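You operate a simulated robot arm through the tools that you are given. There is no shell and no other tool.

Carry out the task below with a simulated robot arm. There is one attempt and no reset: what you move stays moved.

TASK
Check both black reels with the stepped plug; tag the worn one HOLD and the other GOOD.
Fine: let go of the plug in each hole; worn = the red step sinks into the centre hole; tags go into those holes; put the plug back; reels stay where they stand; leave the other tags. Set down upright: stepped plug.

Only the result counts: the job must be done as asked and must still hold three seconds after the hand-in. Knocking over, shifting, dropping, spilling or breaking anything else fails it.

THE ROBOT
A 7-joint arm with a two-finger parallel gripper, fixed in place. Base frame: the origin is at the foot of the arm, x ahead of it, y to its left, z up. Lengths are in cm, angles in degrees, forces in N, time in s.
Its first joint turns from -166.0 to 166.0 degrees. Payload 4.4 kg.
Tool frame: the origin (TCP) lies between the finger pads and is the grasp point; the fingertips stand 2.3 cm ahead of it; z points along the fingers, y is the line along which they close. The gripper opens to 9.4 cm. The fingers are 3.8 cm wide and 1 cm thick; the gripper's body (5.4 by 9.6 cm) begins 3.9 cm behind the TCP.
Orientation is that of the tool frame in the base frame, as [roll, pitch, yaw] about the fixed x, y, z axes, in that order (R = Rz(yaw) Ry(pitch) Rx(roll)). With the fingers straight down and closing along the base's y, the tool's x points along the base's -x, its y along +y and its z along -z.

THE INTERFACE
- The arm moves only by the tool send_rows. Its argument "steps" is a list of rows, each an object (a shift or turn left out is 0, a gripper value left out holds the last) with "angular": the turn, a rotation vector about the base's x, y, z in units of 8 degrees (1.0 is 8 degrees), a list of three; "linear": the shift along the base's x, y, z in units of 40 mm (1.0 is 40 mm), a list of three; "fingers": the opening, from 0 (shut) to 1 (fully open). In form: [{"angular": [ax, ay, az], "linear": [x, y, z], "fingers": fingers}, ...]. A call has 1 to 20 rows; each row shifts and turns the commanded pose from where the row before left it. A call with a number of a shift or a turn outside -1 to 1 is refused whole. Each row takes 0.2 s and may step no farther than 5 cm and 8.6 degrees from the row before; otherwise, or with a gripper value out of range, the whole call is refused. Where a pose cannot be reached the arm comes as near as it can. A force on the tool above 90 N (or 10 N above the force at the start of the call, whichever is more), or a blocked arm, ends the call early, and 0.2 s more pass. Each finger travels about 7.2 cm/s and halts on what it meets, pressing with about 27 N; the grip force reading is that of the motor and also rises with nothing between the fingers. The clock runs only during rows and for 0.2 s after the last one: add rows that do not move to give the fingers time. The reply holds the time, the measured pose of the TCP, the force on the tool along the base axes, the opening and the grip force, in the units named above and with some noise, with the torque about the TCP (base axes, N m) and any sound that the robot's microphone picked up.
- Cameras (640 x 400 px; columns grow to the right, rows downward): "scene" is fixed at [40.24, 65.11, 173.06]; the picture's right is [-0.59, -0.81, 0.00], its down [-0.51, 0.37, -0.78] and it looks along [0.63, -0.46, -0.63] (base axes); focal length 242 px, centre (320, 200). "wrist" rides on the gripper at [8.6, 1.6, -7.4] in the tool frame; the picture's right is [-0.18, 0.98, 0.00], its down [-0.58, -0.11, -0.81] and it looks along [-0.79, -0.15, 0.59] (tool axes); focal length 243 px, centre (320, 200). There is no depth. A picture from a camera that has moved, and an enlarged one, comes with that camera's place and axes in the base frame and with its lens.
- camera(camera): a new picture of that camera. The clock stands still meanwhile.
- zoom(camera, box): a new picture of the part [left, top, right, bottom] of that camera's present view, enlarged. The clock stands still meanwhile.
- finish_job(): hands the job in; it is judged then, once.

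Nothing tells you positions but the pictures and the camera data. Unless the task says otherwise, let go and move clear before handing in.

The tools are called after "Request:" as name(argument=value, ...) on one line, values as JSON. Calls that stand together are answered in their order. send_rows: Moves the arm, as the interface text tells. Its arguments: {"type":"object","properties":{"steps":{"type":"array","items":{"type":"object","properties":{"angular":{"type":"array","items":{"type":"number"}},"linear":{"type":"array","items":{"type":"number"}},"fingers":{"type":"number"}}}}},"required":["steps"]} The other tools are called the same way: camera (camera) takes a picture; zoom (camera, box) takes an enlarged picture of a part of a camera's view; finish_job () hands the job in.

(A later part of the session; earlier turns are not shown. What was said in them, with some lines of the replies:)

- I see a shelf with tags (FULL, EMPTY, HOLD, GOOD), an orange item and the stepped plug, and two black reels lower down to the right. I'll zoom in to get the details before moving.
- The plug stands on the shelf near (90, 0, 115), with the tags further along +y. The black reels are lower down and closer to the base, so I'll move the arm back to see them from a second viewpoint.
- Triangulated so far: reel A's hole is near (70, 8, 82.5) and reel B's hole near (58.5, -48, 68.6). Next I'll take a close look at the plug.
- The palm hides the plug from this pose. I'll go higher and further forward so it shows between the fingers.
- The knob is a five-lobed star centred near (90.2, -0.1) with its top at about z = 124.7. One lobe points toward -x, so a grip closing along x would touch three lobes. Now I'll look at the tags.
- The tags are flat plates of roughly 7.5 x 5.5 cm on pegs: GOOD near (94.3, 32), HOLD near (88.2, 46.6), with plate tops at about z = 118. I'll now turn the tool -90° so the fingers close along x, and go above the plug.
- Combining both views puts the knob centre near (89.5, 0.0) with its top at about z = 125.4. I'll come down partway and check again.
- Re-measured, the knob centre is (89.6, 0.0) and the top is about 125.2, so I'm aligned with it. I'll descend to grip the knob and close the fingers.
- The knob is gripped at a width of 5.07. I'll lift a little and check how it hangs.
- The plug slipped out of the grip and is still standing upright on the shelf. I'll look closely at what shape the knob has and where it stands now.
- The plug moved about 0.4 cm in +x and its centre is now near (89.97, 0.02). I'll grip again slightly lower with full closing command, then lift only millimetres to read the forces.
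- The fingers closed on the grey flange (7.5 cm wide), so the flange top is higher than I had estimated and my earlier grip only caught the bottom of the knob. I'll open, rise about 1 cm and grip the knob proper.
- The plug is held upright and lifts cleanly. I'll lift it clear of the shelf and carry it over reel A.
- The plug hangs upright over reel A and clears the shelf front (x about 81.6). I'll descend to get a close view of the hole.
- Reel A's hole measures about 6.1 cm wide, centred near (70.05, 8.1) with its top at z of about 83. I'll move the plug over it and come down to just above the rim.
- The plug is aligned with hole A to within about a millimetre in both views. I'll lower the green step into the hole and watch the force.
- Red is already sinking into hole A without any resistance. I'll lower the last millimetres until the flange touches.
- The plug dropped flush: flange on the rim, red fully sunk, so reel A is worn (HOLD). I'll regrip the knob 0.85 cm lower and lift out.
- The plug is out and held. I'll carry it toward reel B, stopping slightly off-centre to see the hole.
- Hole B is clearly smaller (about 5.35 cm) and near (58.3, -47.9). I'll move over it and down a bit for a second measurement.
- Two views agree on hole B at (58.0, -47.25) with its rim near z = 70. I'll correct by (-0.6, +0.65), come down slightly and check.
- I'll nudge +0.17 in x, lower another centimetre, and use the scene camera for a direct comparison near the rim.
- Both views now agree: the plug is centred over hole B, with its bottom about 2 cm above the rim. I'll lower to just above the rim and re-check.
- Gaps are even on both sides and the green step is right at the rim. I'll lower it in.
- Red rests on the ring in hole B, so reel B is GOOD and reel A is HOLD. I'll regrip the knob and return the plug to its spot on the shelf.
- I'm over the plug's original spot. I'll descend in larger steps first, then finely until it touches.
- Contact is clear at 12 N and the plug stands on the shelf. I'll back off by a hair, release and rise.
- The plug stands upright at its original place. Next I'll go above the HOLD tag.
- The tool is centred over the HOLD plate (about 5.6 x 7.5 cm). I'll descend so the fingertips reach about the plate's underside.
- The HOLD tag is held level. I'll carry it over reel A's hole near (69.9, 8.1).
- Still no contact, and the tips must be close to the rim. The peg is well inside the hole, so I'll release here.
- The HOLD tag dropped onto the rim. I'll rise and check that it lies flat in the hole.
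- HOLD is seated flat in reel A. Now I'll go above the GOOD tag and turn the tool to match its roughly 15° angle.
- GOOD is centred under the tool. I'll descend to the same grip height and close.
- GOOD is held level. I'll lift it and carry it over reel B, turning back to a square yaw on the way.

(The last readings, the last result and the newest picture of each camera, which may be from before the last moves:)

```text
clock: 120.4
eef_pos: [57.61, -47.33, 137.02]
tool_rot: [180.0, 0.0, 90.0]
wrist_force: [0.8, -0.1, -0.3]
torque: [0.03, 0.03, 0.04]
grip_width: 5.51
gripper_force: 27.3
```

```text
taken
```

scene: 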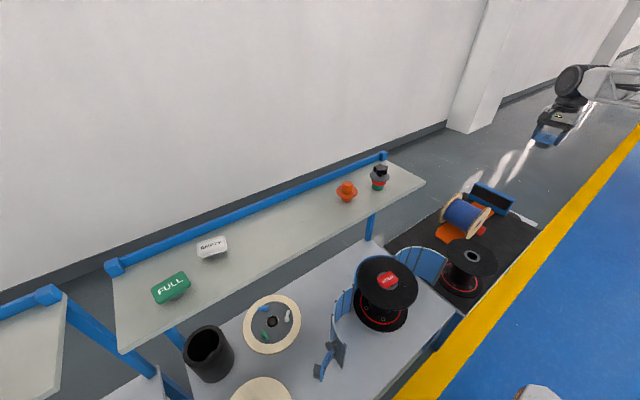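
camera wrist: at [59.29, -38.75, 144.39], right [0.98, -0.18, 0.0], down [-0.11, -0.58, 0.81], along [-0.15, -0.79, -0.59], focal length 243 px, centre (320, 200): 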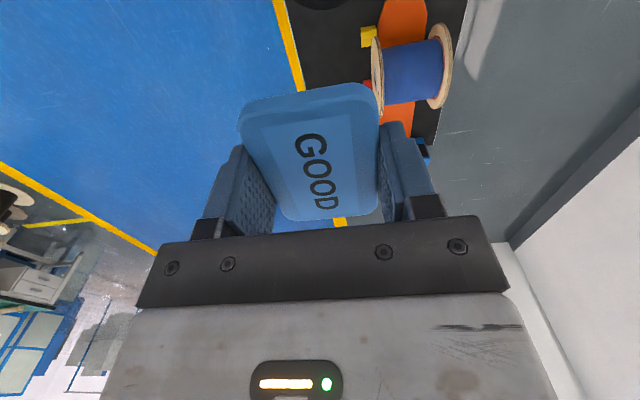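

Request:
send_rows(steps=[{"linear": [0, 0, -0.5]}, {"linear": [0, 0, -1]}, {"linear": [0, 0, -1]}, {"linear": [0, 0, -1]}, {"linear": [0, 0, -1]}, {"linear": [0, 0, -1]}, {"linear": [0, 0, -1]}, {"linear": [0, 0, -1]}, {"linear": [0, 0, -1]}, {"linear": [0, 0, -1]}, {"linear": [0, 0, -1]}, {"linear": [0, 0, -1]}, {"linear": [0, 0, -1]}, {"linear": [0, 0, -1]}, {"linear": [0, 0, -0.7]}, {"linear": [0, 0, -0.3]}, {"linear": [0, 0, 0]}, {"linear": [0, 0, 0]}])

Request:
camera(camera="wrist")

Request:
zoom(camera="scene", box=[445, 225, 505, 285])

```text
clock: 124.2
eef_pos: [57.91, -47.05, 79.28]
tool_rot: [-179.9, 0.0, 90.0]
wrist_force: [-0.1, 0.3, -0.7]
torque: [-0.01, 0.0, 0.02]
grip_width: 5.52
gripper_force: 26.6
```

```text
taken
camera wrist: at [59.56, -38.51, 86.62], right [0.98, -0.18, 0.0], down [-0.11, -0.58, 0.81], along [-0.15, -0.79, -0.59], focal length 243 px, centre (320, 200)
```

wrist: 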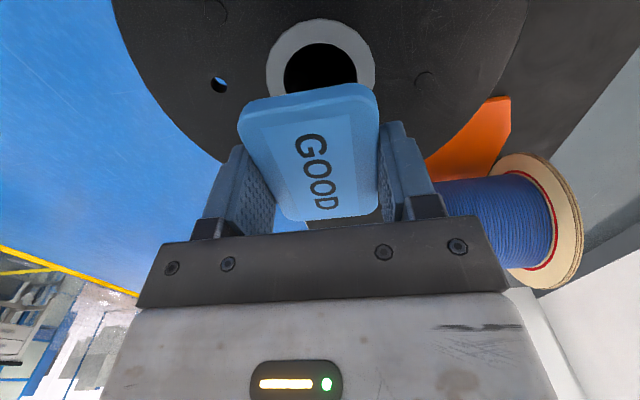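

```text
6.67 times, centred on (475, 255) of scene
camera zoom: at [40.24, 65.11, 173.06], right [-0.59, -0.81, 0.0], down [-0.51, 0.37, -0.78], along [0.63, -0.46, -0.63], focal length 1616 px, centre (-713, -167)
```

zoom: 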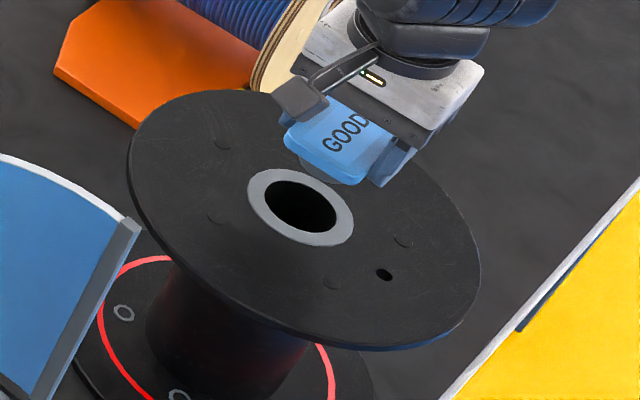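

Request:
send_rows(steps=[{"linear": [0, -0.08, -0.2]}, {"linear": [0, 0, -0.4]}, {"linear": [0, 0, -0.3]}, {"linear": [0, 0, -0.1]}, {"linear": [0, 0, 0]}, {"linear": [0, 0, 0]}])

Request:
zoom(camera="wrist", box=[200, 0, 440, 150])

Request:
zoom(camera="scene", box=[455, 230, 495, 270])

```text
clock: 125.6
eef_pos: [58.0, -47.54, 75.04]
tool_rot: [-179.9, 0.0, 89.9]
wrist_force: [0.5, -0.4, 0.2]
torque: [0.01, 0.01, 0.01]
grip_width: 5.53
gripper_force: 26.5
```

```text
2.67 times, centred on (320, 75) of wrist
camera zoom: at [59.68, -38.93, 82.53], right [0.98, -0.18, 0.0], down [-0.11, -0.58, 0.81], along [-0.15, -0.79, -0.59], focal length 647 px, centre (320, 533)
```

zoom: 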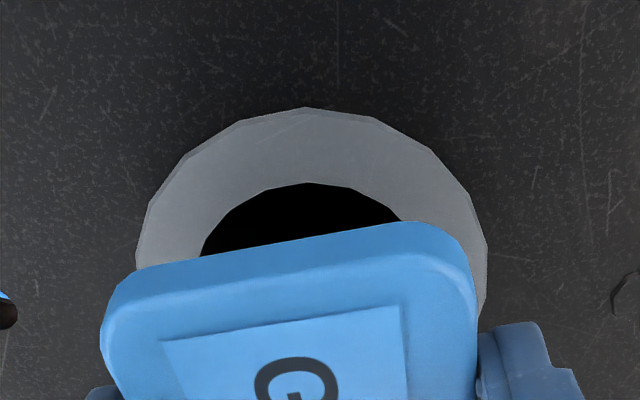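

```text
10.00 times, centred on (475, 250) of scene
camera zoom: at [40.24, 65.11, 173.06], right [-0.59, -0.81, 0.0], down [-0.51, 0.37, -0.78], along [0.63, -0.46, -0.63], focal length 2424 px, centre (-1230, -300)
```

zoom: 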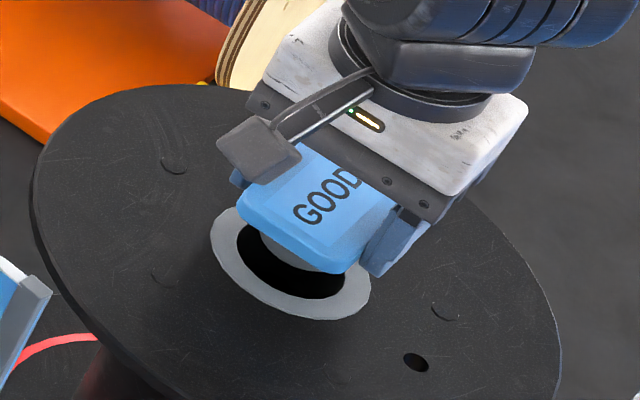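

Request:
send_rows(steps=[{"linear": [-0.05, 0, -0.1]}, {"linear": [0, 0, -0.1]}, {"linear": [0, 0, -0.1]}, {"linear": [0, 0, 0]}, {"linear": [0, 0, 0]}])

Request:
zoom(camera="wrist", box=[200, 0, 440, 150])

Request:
zoom(camera="scene", box=[455, 230, 495, 270])

```text
clock: 126.8
eef_pos: [57.76, -47.71, 73.76]
tool_rot: [-180.0, 0.0, 90.0]
wrist_force: [0.3, -0.6, -1.4]
torque: [-0.03, 0.03, -0.01]
grip_width: 5.56
gripper_force: 26.4
```

```text
2.67 times, centred on (320, 75) of wrist
camera zoom: at [59.4, -39.05, 81.18], right [0.98, -0.18, 0.0], down [-0.11, -0.58, 0.81], along [-0.15, -0.79, -0.59], focal length 647 px, centre (320, 533)
```

zoom: 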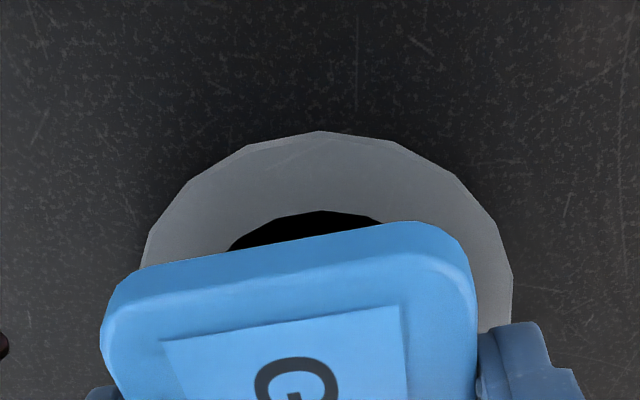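

```text
10.00 times, centred on (475, 250) of scene
camera zoom: at [40.24, 65.11, 173.06], right [-0.59, -0.81, 0.0], down [-0.51, 0.37, -0.78], along [0.63, -0.46, -0.63], focal length 2424 px, centre (-1230, -300)
```

zoom: 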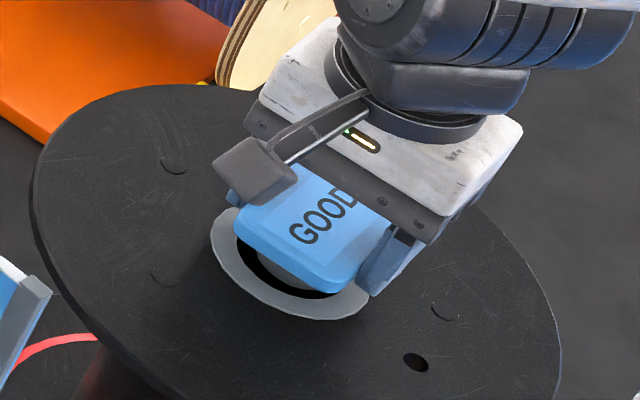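

Request:
send_rows(steps=[{"linear": [0, 0.035, -0.08]}, {"linear": [0, 0, -0.08]}, {"linear": [0, 0, -0.08]}, {"linear": [0, 0, 0]}, {"linear": [0, 0, 0]}])

Request:
zoom(camera="wrist", box=[200, 0, 440, 150])

Request:
zoom(camera="scene", box=[455, 230, 495, 270])

```text
clock: 128.0
eef_pos: [57.78, -47.47, 72.82]
tool_rot: [179.9, 0.0, 90.0]
wrist_force: [-0.5, 0.3, -0.5]
torque: [-0.02, -0.03, -0.02]
grip_width: 5.55
gripper_force: 27.1
```

```text
2.67 times, centred on (320, 75) of wrist
camera zoom: at [59.41, -38.83, 80.22], right [0.98, -0.18, 0.0], down [-0.11, -0.58, 0.81], along [-0.15, -0.79, -0.59], focal length 647 px, centre (320, 533)
```

zoom: 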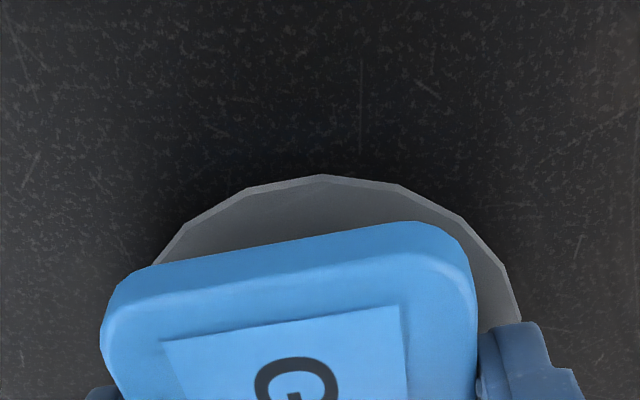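

```text
10.00 times, centred on (475, 250) of scene
camera zoom: at [40.24, 65.11, 173.06], right [-0.59, -0.81, 0.0], down [-0.51, 0.37, -0.78], along [0.63, -0.46, -0.63], focal length 2424 px, centre (-1230, -300)
```

zoom: 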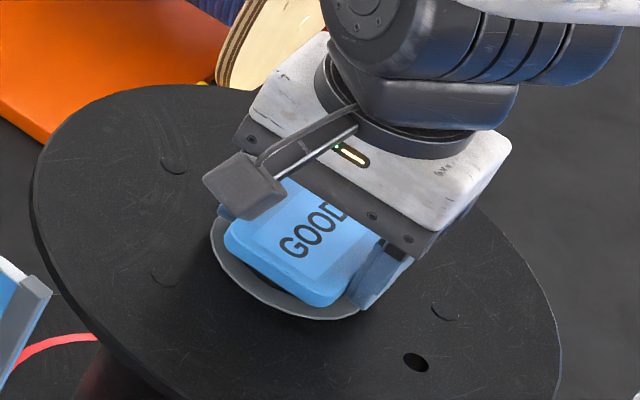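

Request:
send_rows(steps=[{"linear": [0, 0, -0.05]}, {"linear": [0, 0, -0.05]}, {"linear": [0, 0, 0]}])

Request:
send_rows(steps=[{"linear": [0, 0, -0.04]}, {"linear": [0, 0, 0]}])

Request:
zoom(camera="scene", box=[455, 230, 495, 270])

```text
clock: 128.8
eef_pos: [57.67, -47.4, 72.44]
tool_rot: [-180.0, 0.0, 90.0]
wrist_force: [-0.7, 0.1, -0.2]
torque: [0.02, 0.01, 0.0]
grip_width: 5.52
gripper_force: 27.2
```

```text
clock: 129.4
eef_pos: [57.73, -47.48, 72.31]
tool_rot: [-180.0, 0.0, 90.0]
wrist_force: [-7.9, 10.3, 24.4]
torque: [0.38, 0.93, -0.2]
grip_width: 5.54
gripper_force: 26.5
```

```text
10.00 times, centred on (475, 250) of scene
camera zoom: at [40.24, 65.11, 173.06], right [-0.59, -0.81, 0.0], down [-0.51, 0.37, -0.78], along [0.63, -0.46, -0.63], focal length 2424 px, centre (-1230, -300)
```

zoom: 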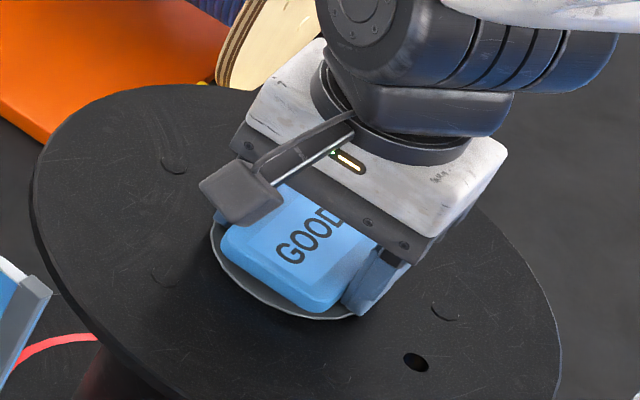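

Contact was reached at 24 N. I'll back off slightly and release.

Request:
send_rows(steps=[{"linear": [0, 0, 0.03]}, {"linear": [0, 0, 0]}])

Request:
zoom(camera="wrist", box=[160, 30, 480, 230])

```text
clock: 130.0
eef_pos: [57.66, -47.44, 72.25]
tool_rot: [180.0, 0.0, 90.0]
wrist_force: [0.3, -0.8, 0.2]
torque: [0.0, 0.0, -0.03]
grip_width: 5.54
gripper_force: 27.1
```

```text
2.00 times, centred on (320, 130) of wrist
camera zoom: at [59.37, -38.81, 79.72], right [0.98, -0.18, 0.0], down [-0.11, -0.58, 0.81], along [-0.15, -0.79, -0.59], focal length 485 px, centre (320, 340)
```

zoom: 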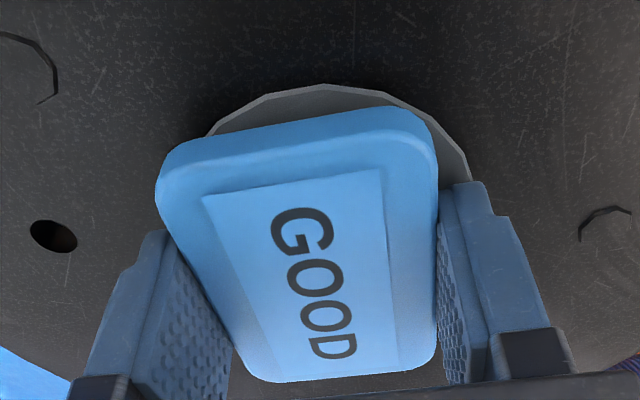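

Request:
send_rows(steps=[{"fingers": 0.62}, {"fingers": 0.68}, {"fingers": 0.8}, {"fingers": 0.95}, {"fingers": 0.95}, {"fingers": 0.95}])

Request:
zoom(camera="wrist", box=[160, 30, 480, 230])

Request:
zoom(camera="scene", box=[455, 230, 495, 270])

```text
clock: 131.4
eef_pos: [57.71, -47.36, 72.4]
tool_rot: [180.0, 0.1, 90.0]
wrist_force: [0.1, 0.1, 0.7]
torque: [0.03, 0.01, 0.0]
grip_width: 8.92
gripper_force: 0.1
```

```text
2.00 times, centred on (320, 130) of wrist
camera zoom: at [59.39, -38.82, 79.76], right [0.98, -0.18, 0.0], down [-0.11, -0.58, 0.81], along [-0.15, -0.79, -0.59], focal length 485 px, centre (320, 340)
```

zoom: 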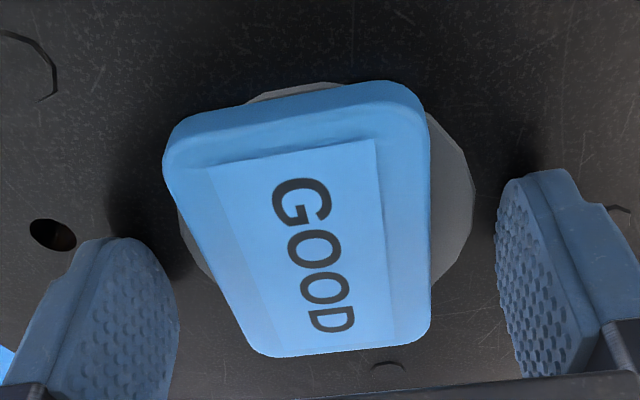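

```text
10.00 times, centred on (475, 250) of scene
camera zoom: at [40.24, 65.11, 173.06], right [-0.59, -0.81, 0.0], down [-0.51, 0.37, -0.78], along [0.63, -0.46, -0.63], focal length 2424 px, centre (-1230, -300)
```

zoom: 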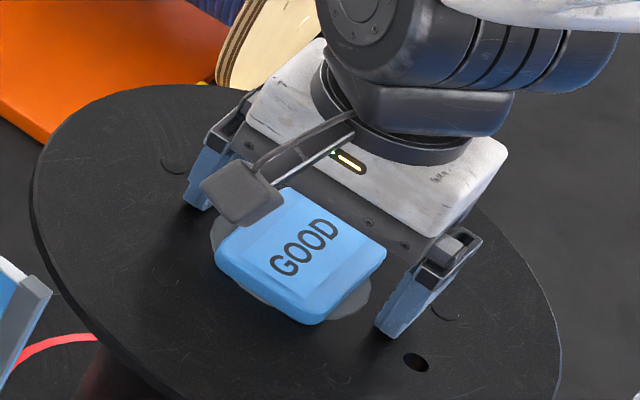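

GOOD dropped into place in reel B. I'll rise straight up and inspect everything.

Request:
send_rows(steps=[{"linear": [0, 0, 0.2]}, {"linear": [0, 0, 0.5]}, {"linear": [0, 0, 0.8]}, {"linear": [0, 0, 1]}, {"linear": [0, 0, 1]}, {"linear": [0, 0, 1]}, {"linear": [0, 0, 1]}, {"linear": [0, 0, 1]}, {"linear": [0, 0, 1]}, {"linear": [0, 0, 1]}, {"linear": [0, 0, 1]}, {"linear": [0, 0, 1]}, {"linear": [0, 0, 1]}, {"linear": [0, 0, 1]}, {"linear": [0, 0, 0.5]}, {"linear": [0, 0, 0]}])

Request:
zoom(camera="scene", box=[440, 220, 510, 310])

Request:
camera(camera="scene")

Request:
zoom(camera="scene", box=[320, 140, 560, 320])

Request:
camera(camera="wrist")

```text
clock: 134.8
eef_pos: [57.76, -47.73, 124.28]
tool_rot: [-180.0, 0.1, 90.0]
wrist_force: [0.7, -0.1, 0.1]
torque: [-0.01, -0.03, 0.0]
grip_width: 8.92
gripper_force: 0.0
```

```text
4.44 times, centred on (475, 265) of scene
camera zoom: at [40.24, 65.11, 173.06], right [-0.59, -0.81, 0.0], down [-0.51, 0.37, -0.78], along [0.63, -0.46, -0.63], focal length 1078 px, centre (-369, -89)
```

zoom: 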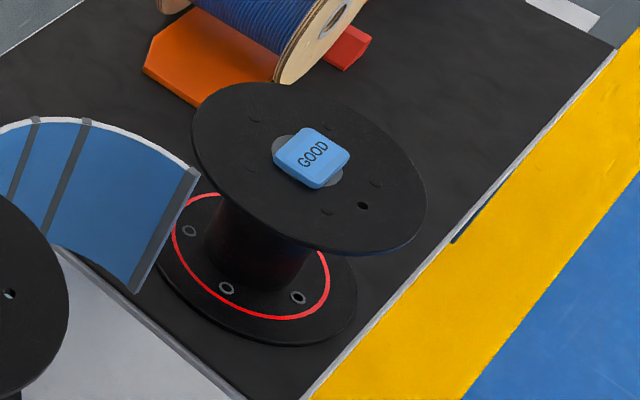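

```text
taken
```

scene: 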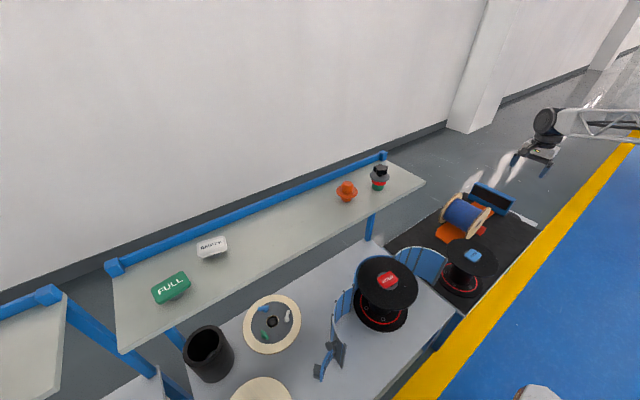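

```text
2.22 times, centred on (440, 230) of scene
camera zoom: at [40.24, 65.11, 173.06], right [-0.59, -0.81, 0.0], down [-0.51, 0.37, -0.78], along [0.63, -0.46, -0.63], focal length 539 px, centre (53, 133)
```

zoom: 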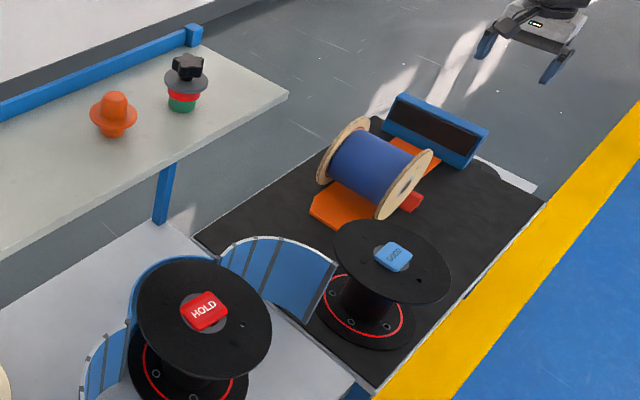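

```text
taken
camera wrist: at [59.34, -39.08, 131.77], right [0.98, -0.18, 0.0], down [-0.11, -0.58, 0.81], along [-0.15, -0.79, -0.59], focal length 243 px, centre (320, 200)
```

wrist: 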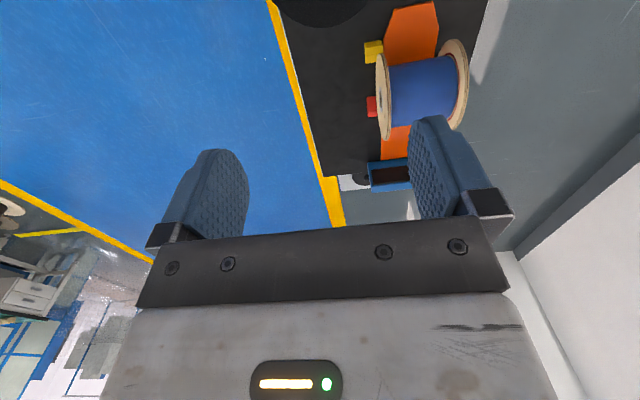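

Request:
zoom(camera="scene", box=[460, 240, 490, 270])

Request:
zoom(camera="scene", box=[370, 260, 410, 300])

Request:
zoom(camera="scene", box=[365, 155, 400, 195])

```text
13.33 times, centred on (475, 255) of scene
camera zoom: at [40.24, 65.11, 173.06], right [-0.59, -0.81, 0.0], down [-0.51, 0.37, -0.78], along [0.63, -0.46, -0.63], focal length 3233 px, centre (-1747, -533)
```

zoom: 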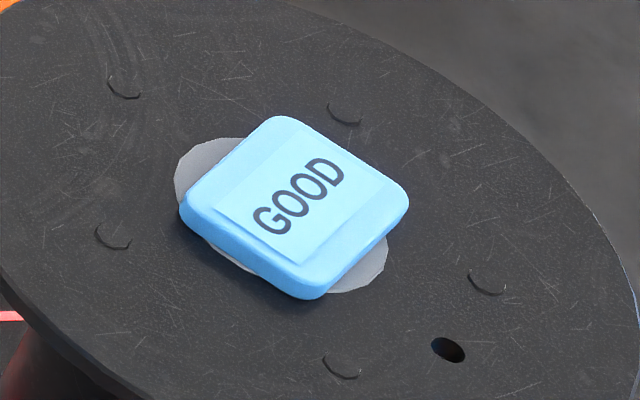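

```text
10.00 times, centred on (390, 280) of scene
camera zoom: at [40.24, 65.11, 173.06], right [-0.59, -0.81, 0.0], down [-0.51, 0.37, -0.78], along [0.63, -0.46, -0.63], focal length 2424 px, centre (-380, -600)
```

zoom: 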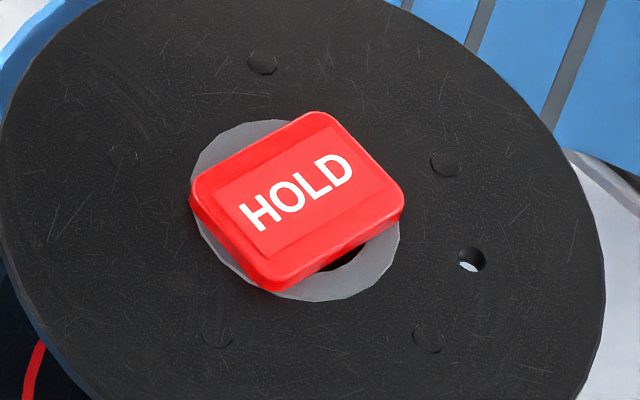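

```text
10.00 times, centred on (382, 175) of scene
camera zoom: at [40.24, 65.11, 173.06], right [-0.59, -0.81, 0.0], down [-0.51, 0.37, -0.78], along [0.63, -0.46, -0.63], focal length 2424 px, centre (-305, 450)
```

zoom: 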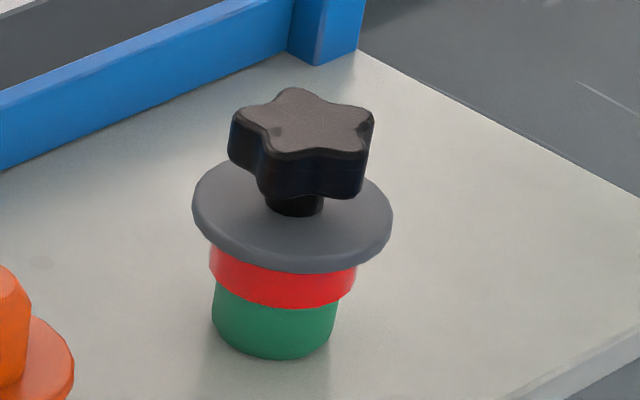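

Everything checks out in the pictures. HOLD sits flat in reel A (worn) and GOOD in reel B. The plug stands upright in its original place, the reels haven't moved, and the gripper is clear, so I'm handing in.

Request:
finish_job()

```text
The job is handed in.
```

I tested both black reels with the plug, tagged them, and handed the job in. The tool only confirmed the hand-in, so I don't know the verdict.

| Reel | What the plug did when released | Tag in the hole |
|---|---|---|
| A (next to the shelf) | The red step sank in until the grey flange rested on the rim: worn | HOLD |
| B (lower reel, by the blue cable drum) | The red step stayed on top of the rim, with only the green step inside | GOOD |

- **Plug:** It is back on the shelf, upright, within a few millimetres of where it started. My first attempt to lift it slipped and slid it about 4 mm along the shelf. It stayed standing, and I put it back at its original spot at the end.
- **Reels:** Neither reel has moved, judging by before-and-after pictures. The tool touched down on reel B with about 24 N while I was lowering the GOOD tag, so I backed off before releasing.
- **Tags:** HOLD and GOOD both lie flat on their reels. I let go of each a few millimetres above its seat, with its peg already in the hole. FULL and EMPTY were not touched.
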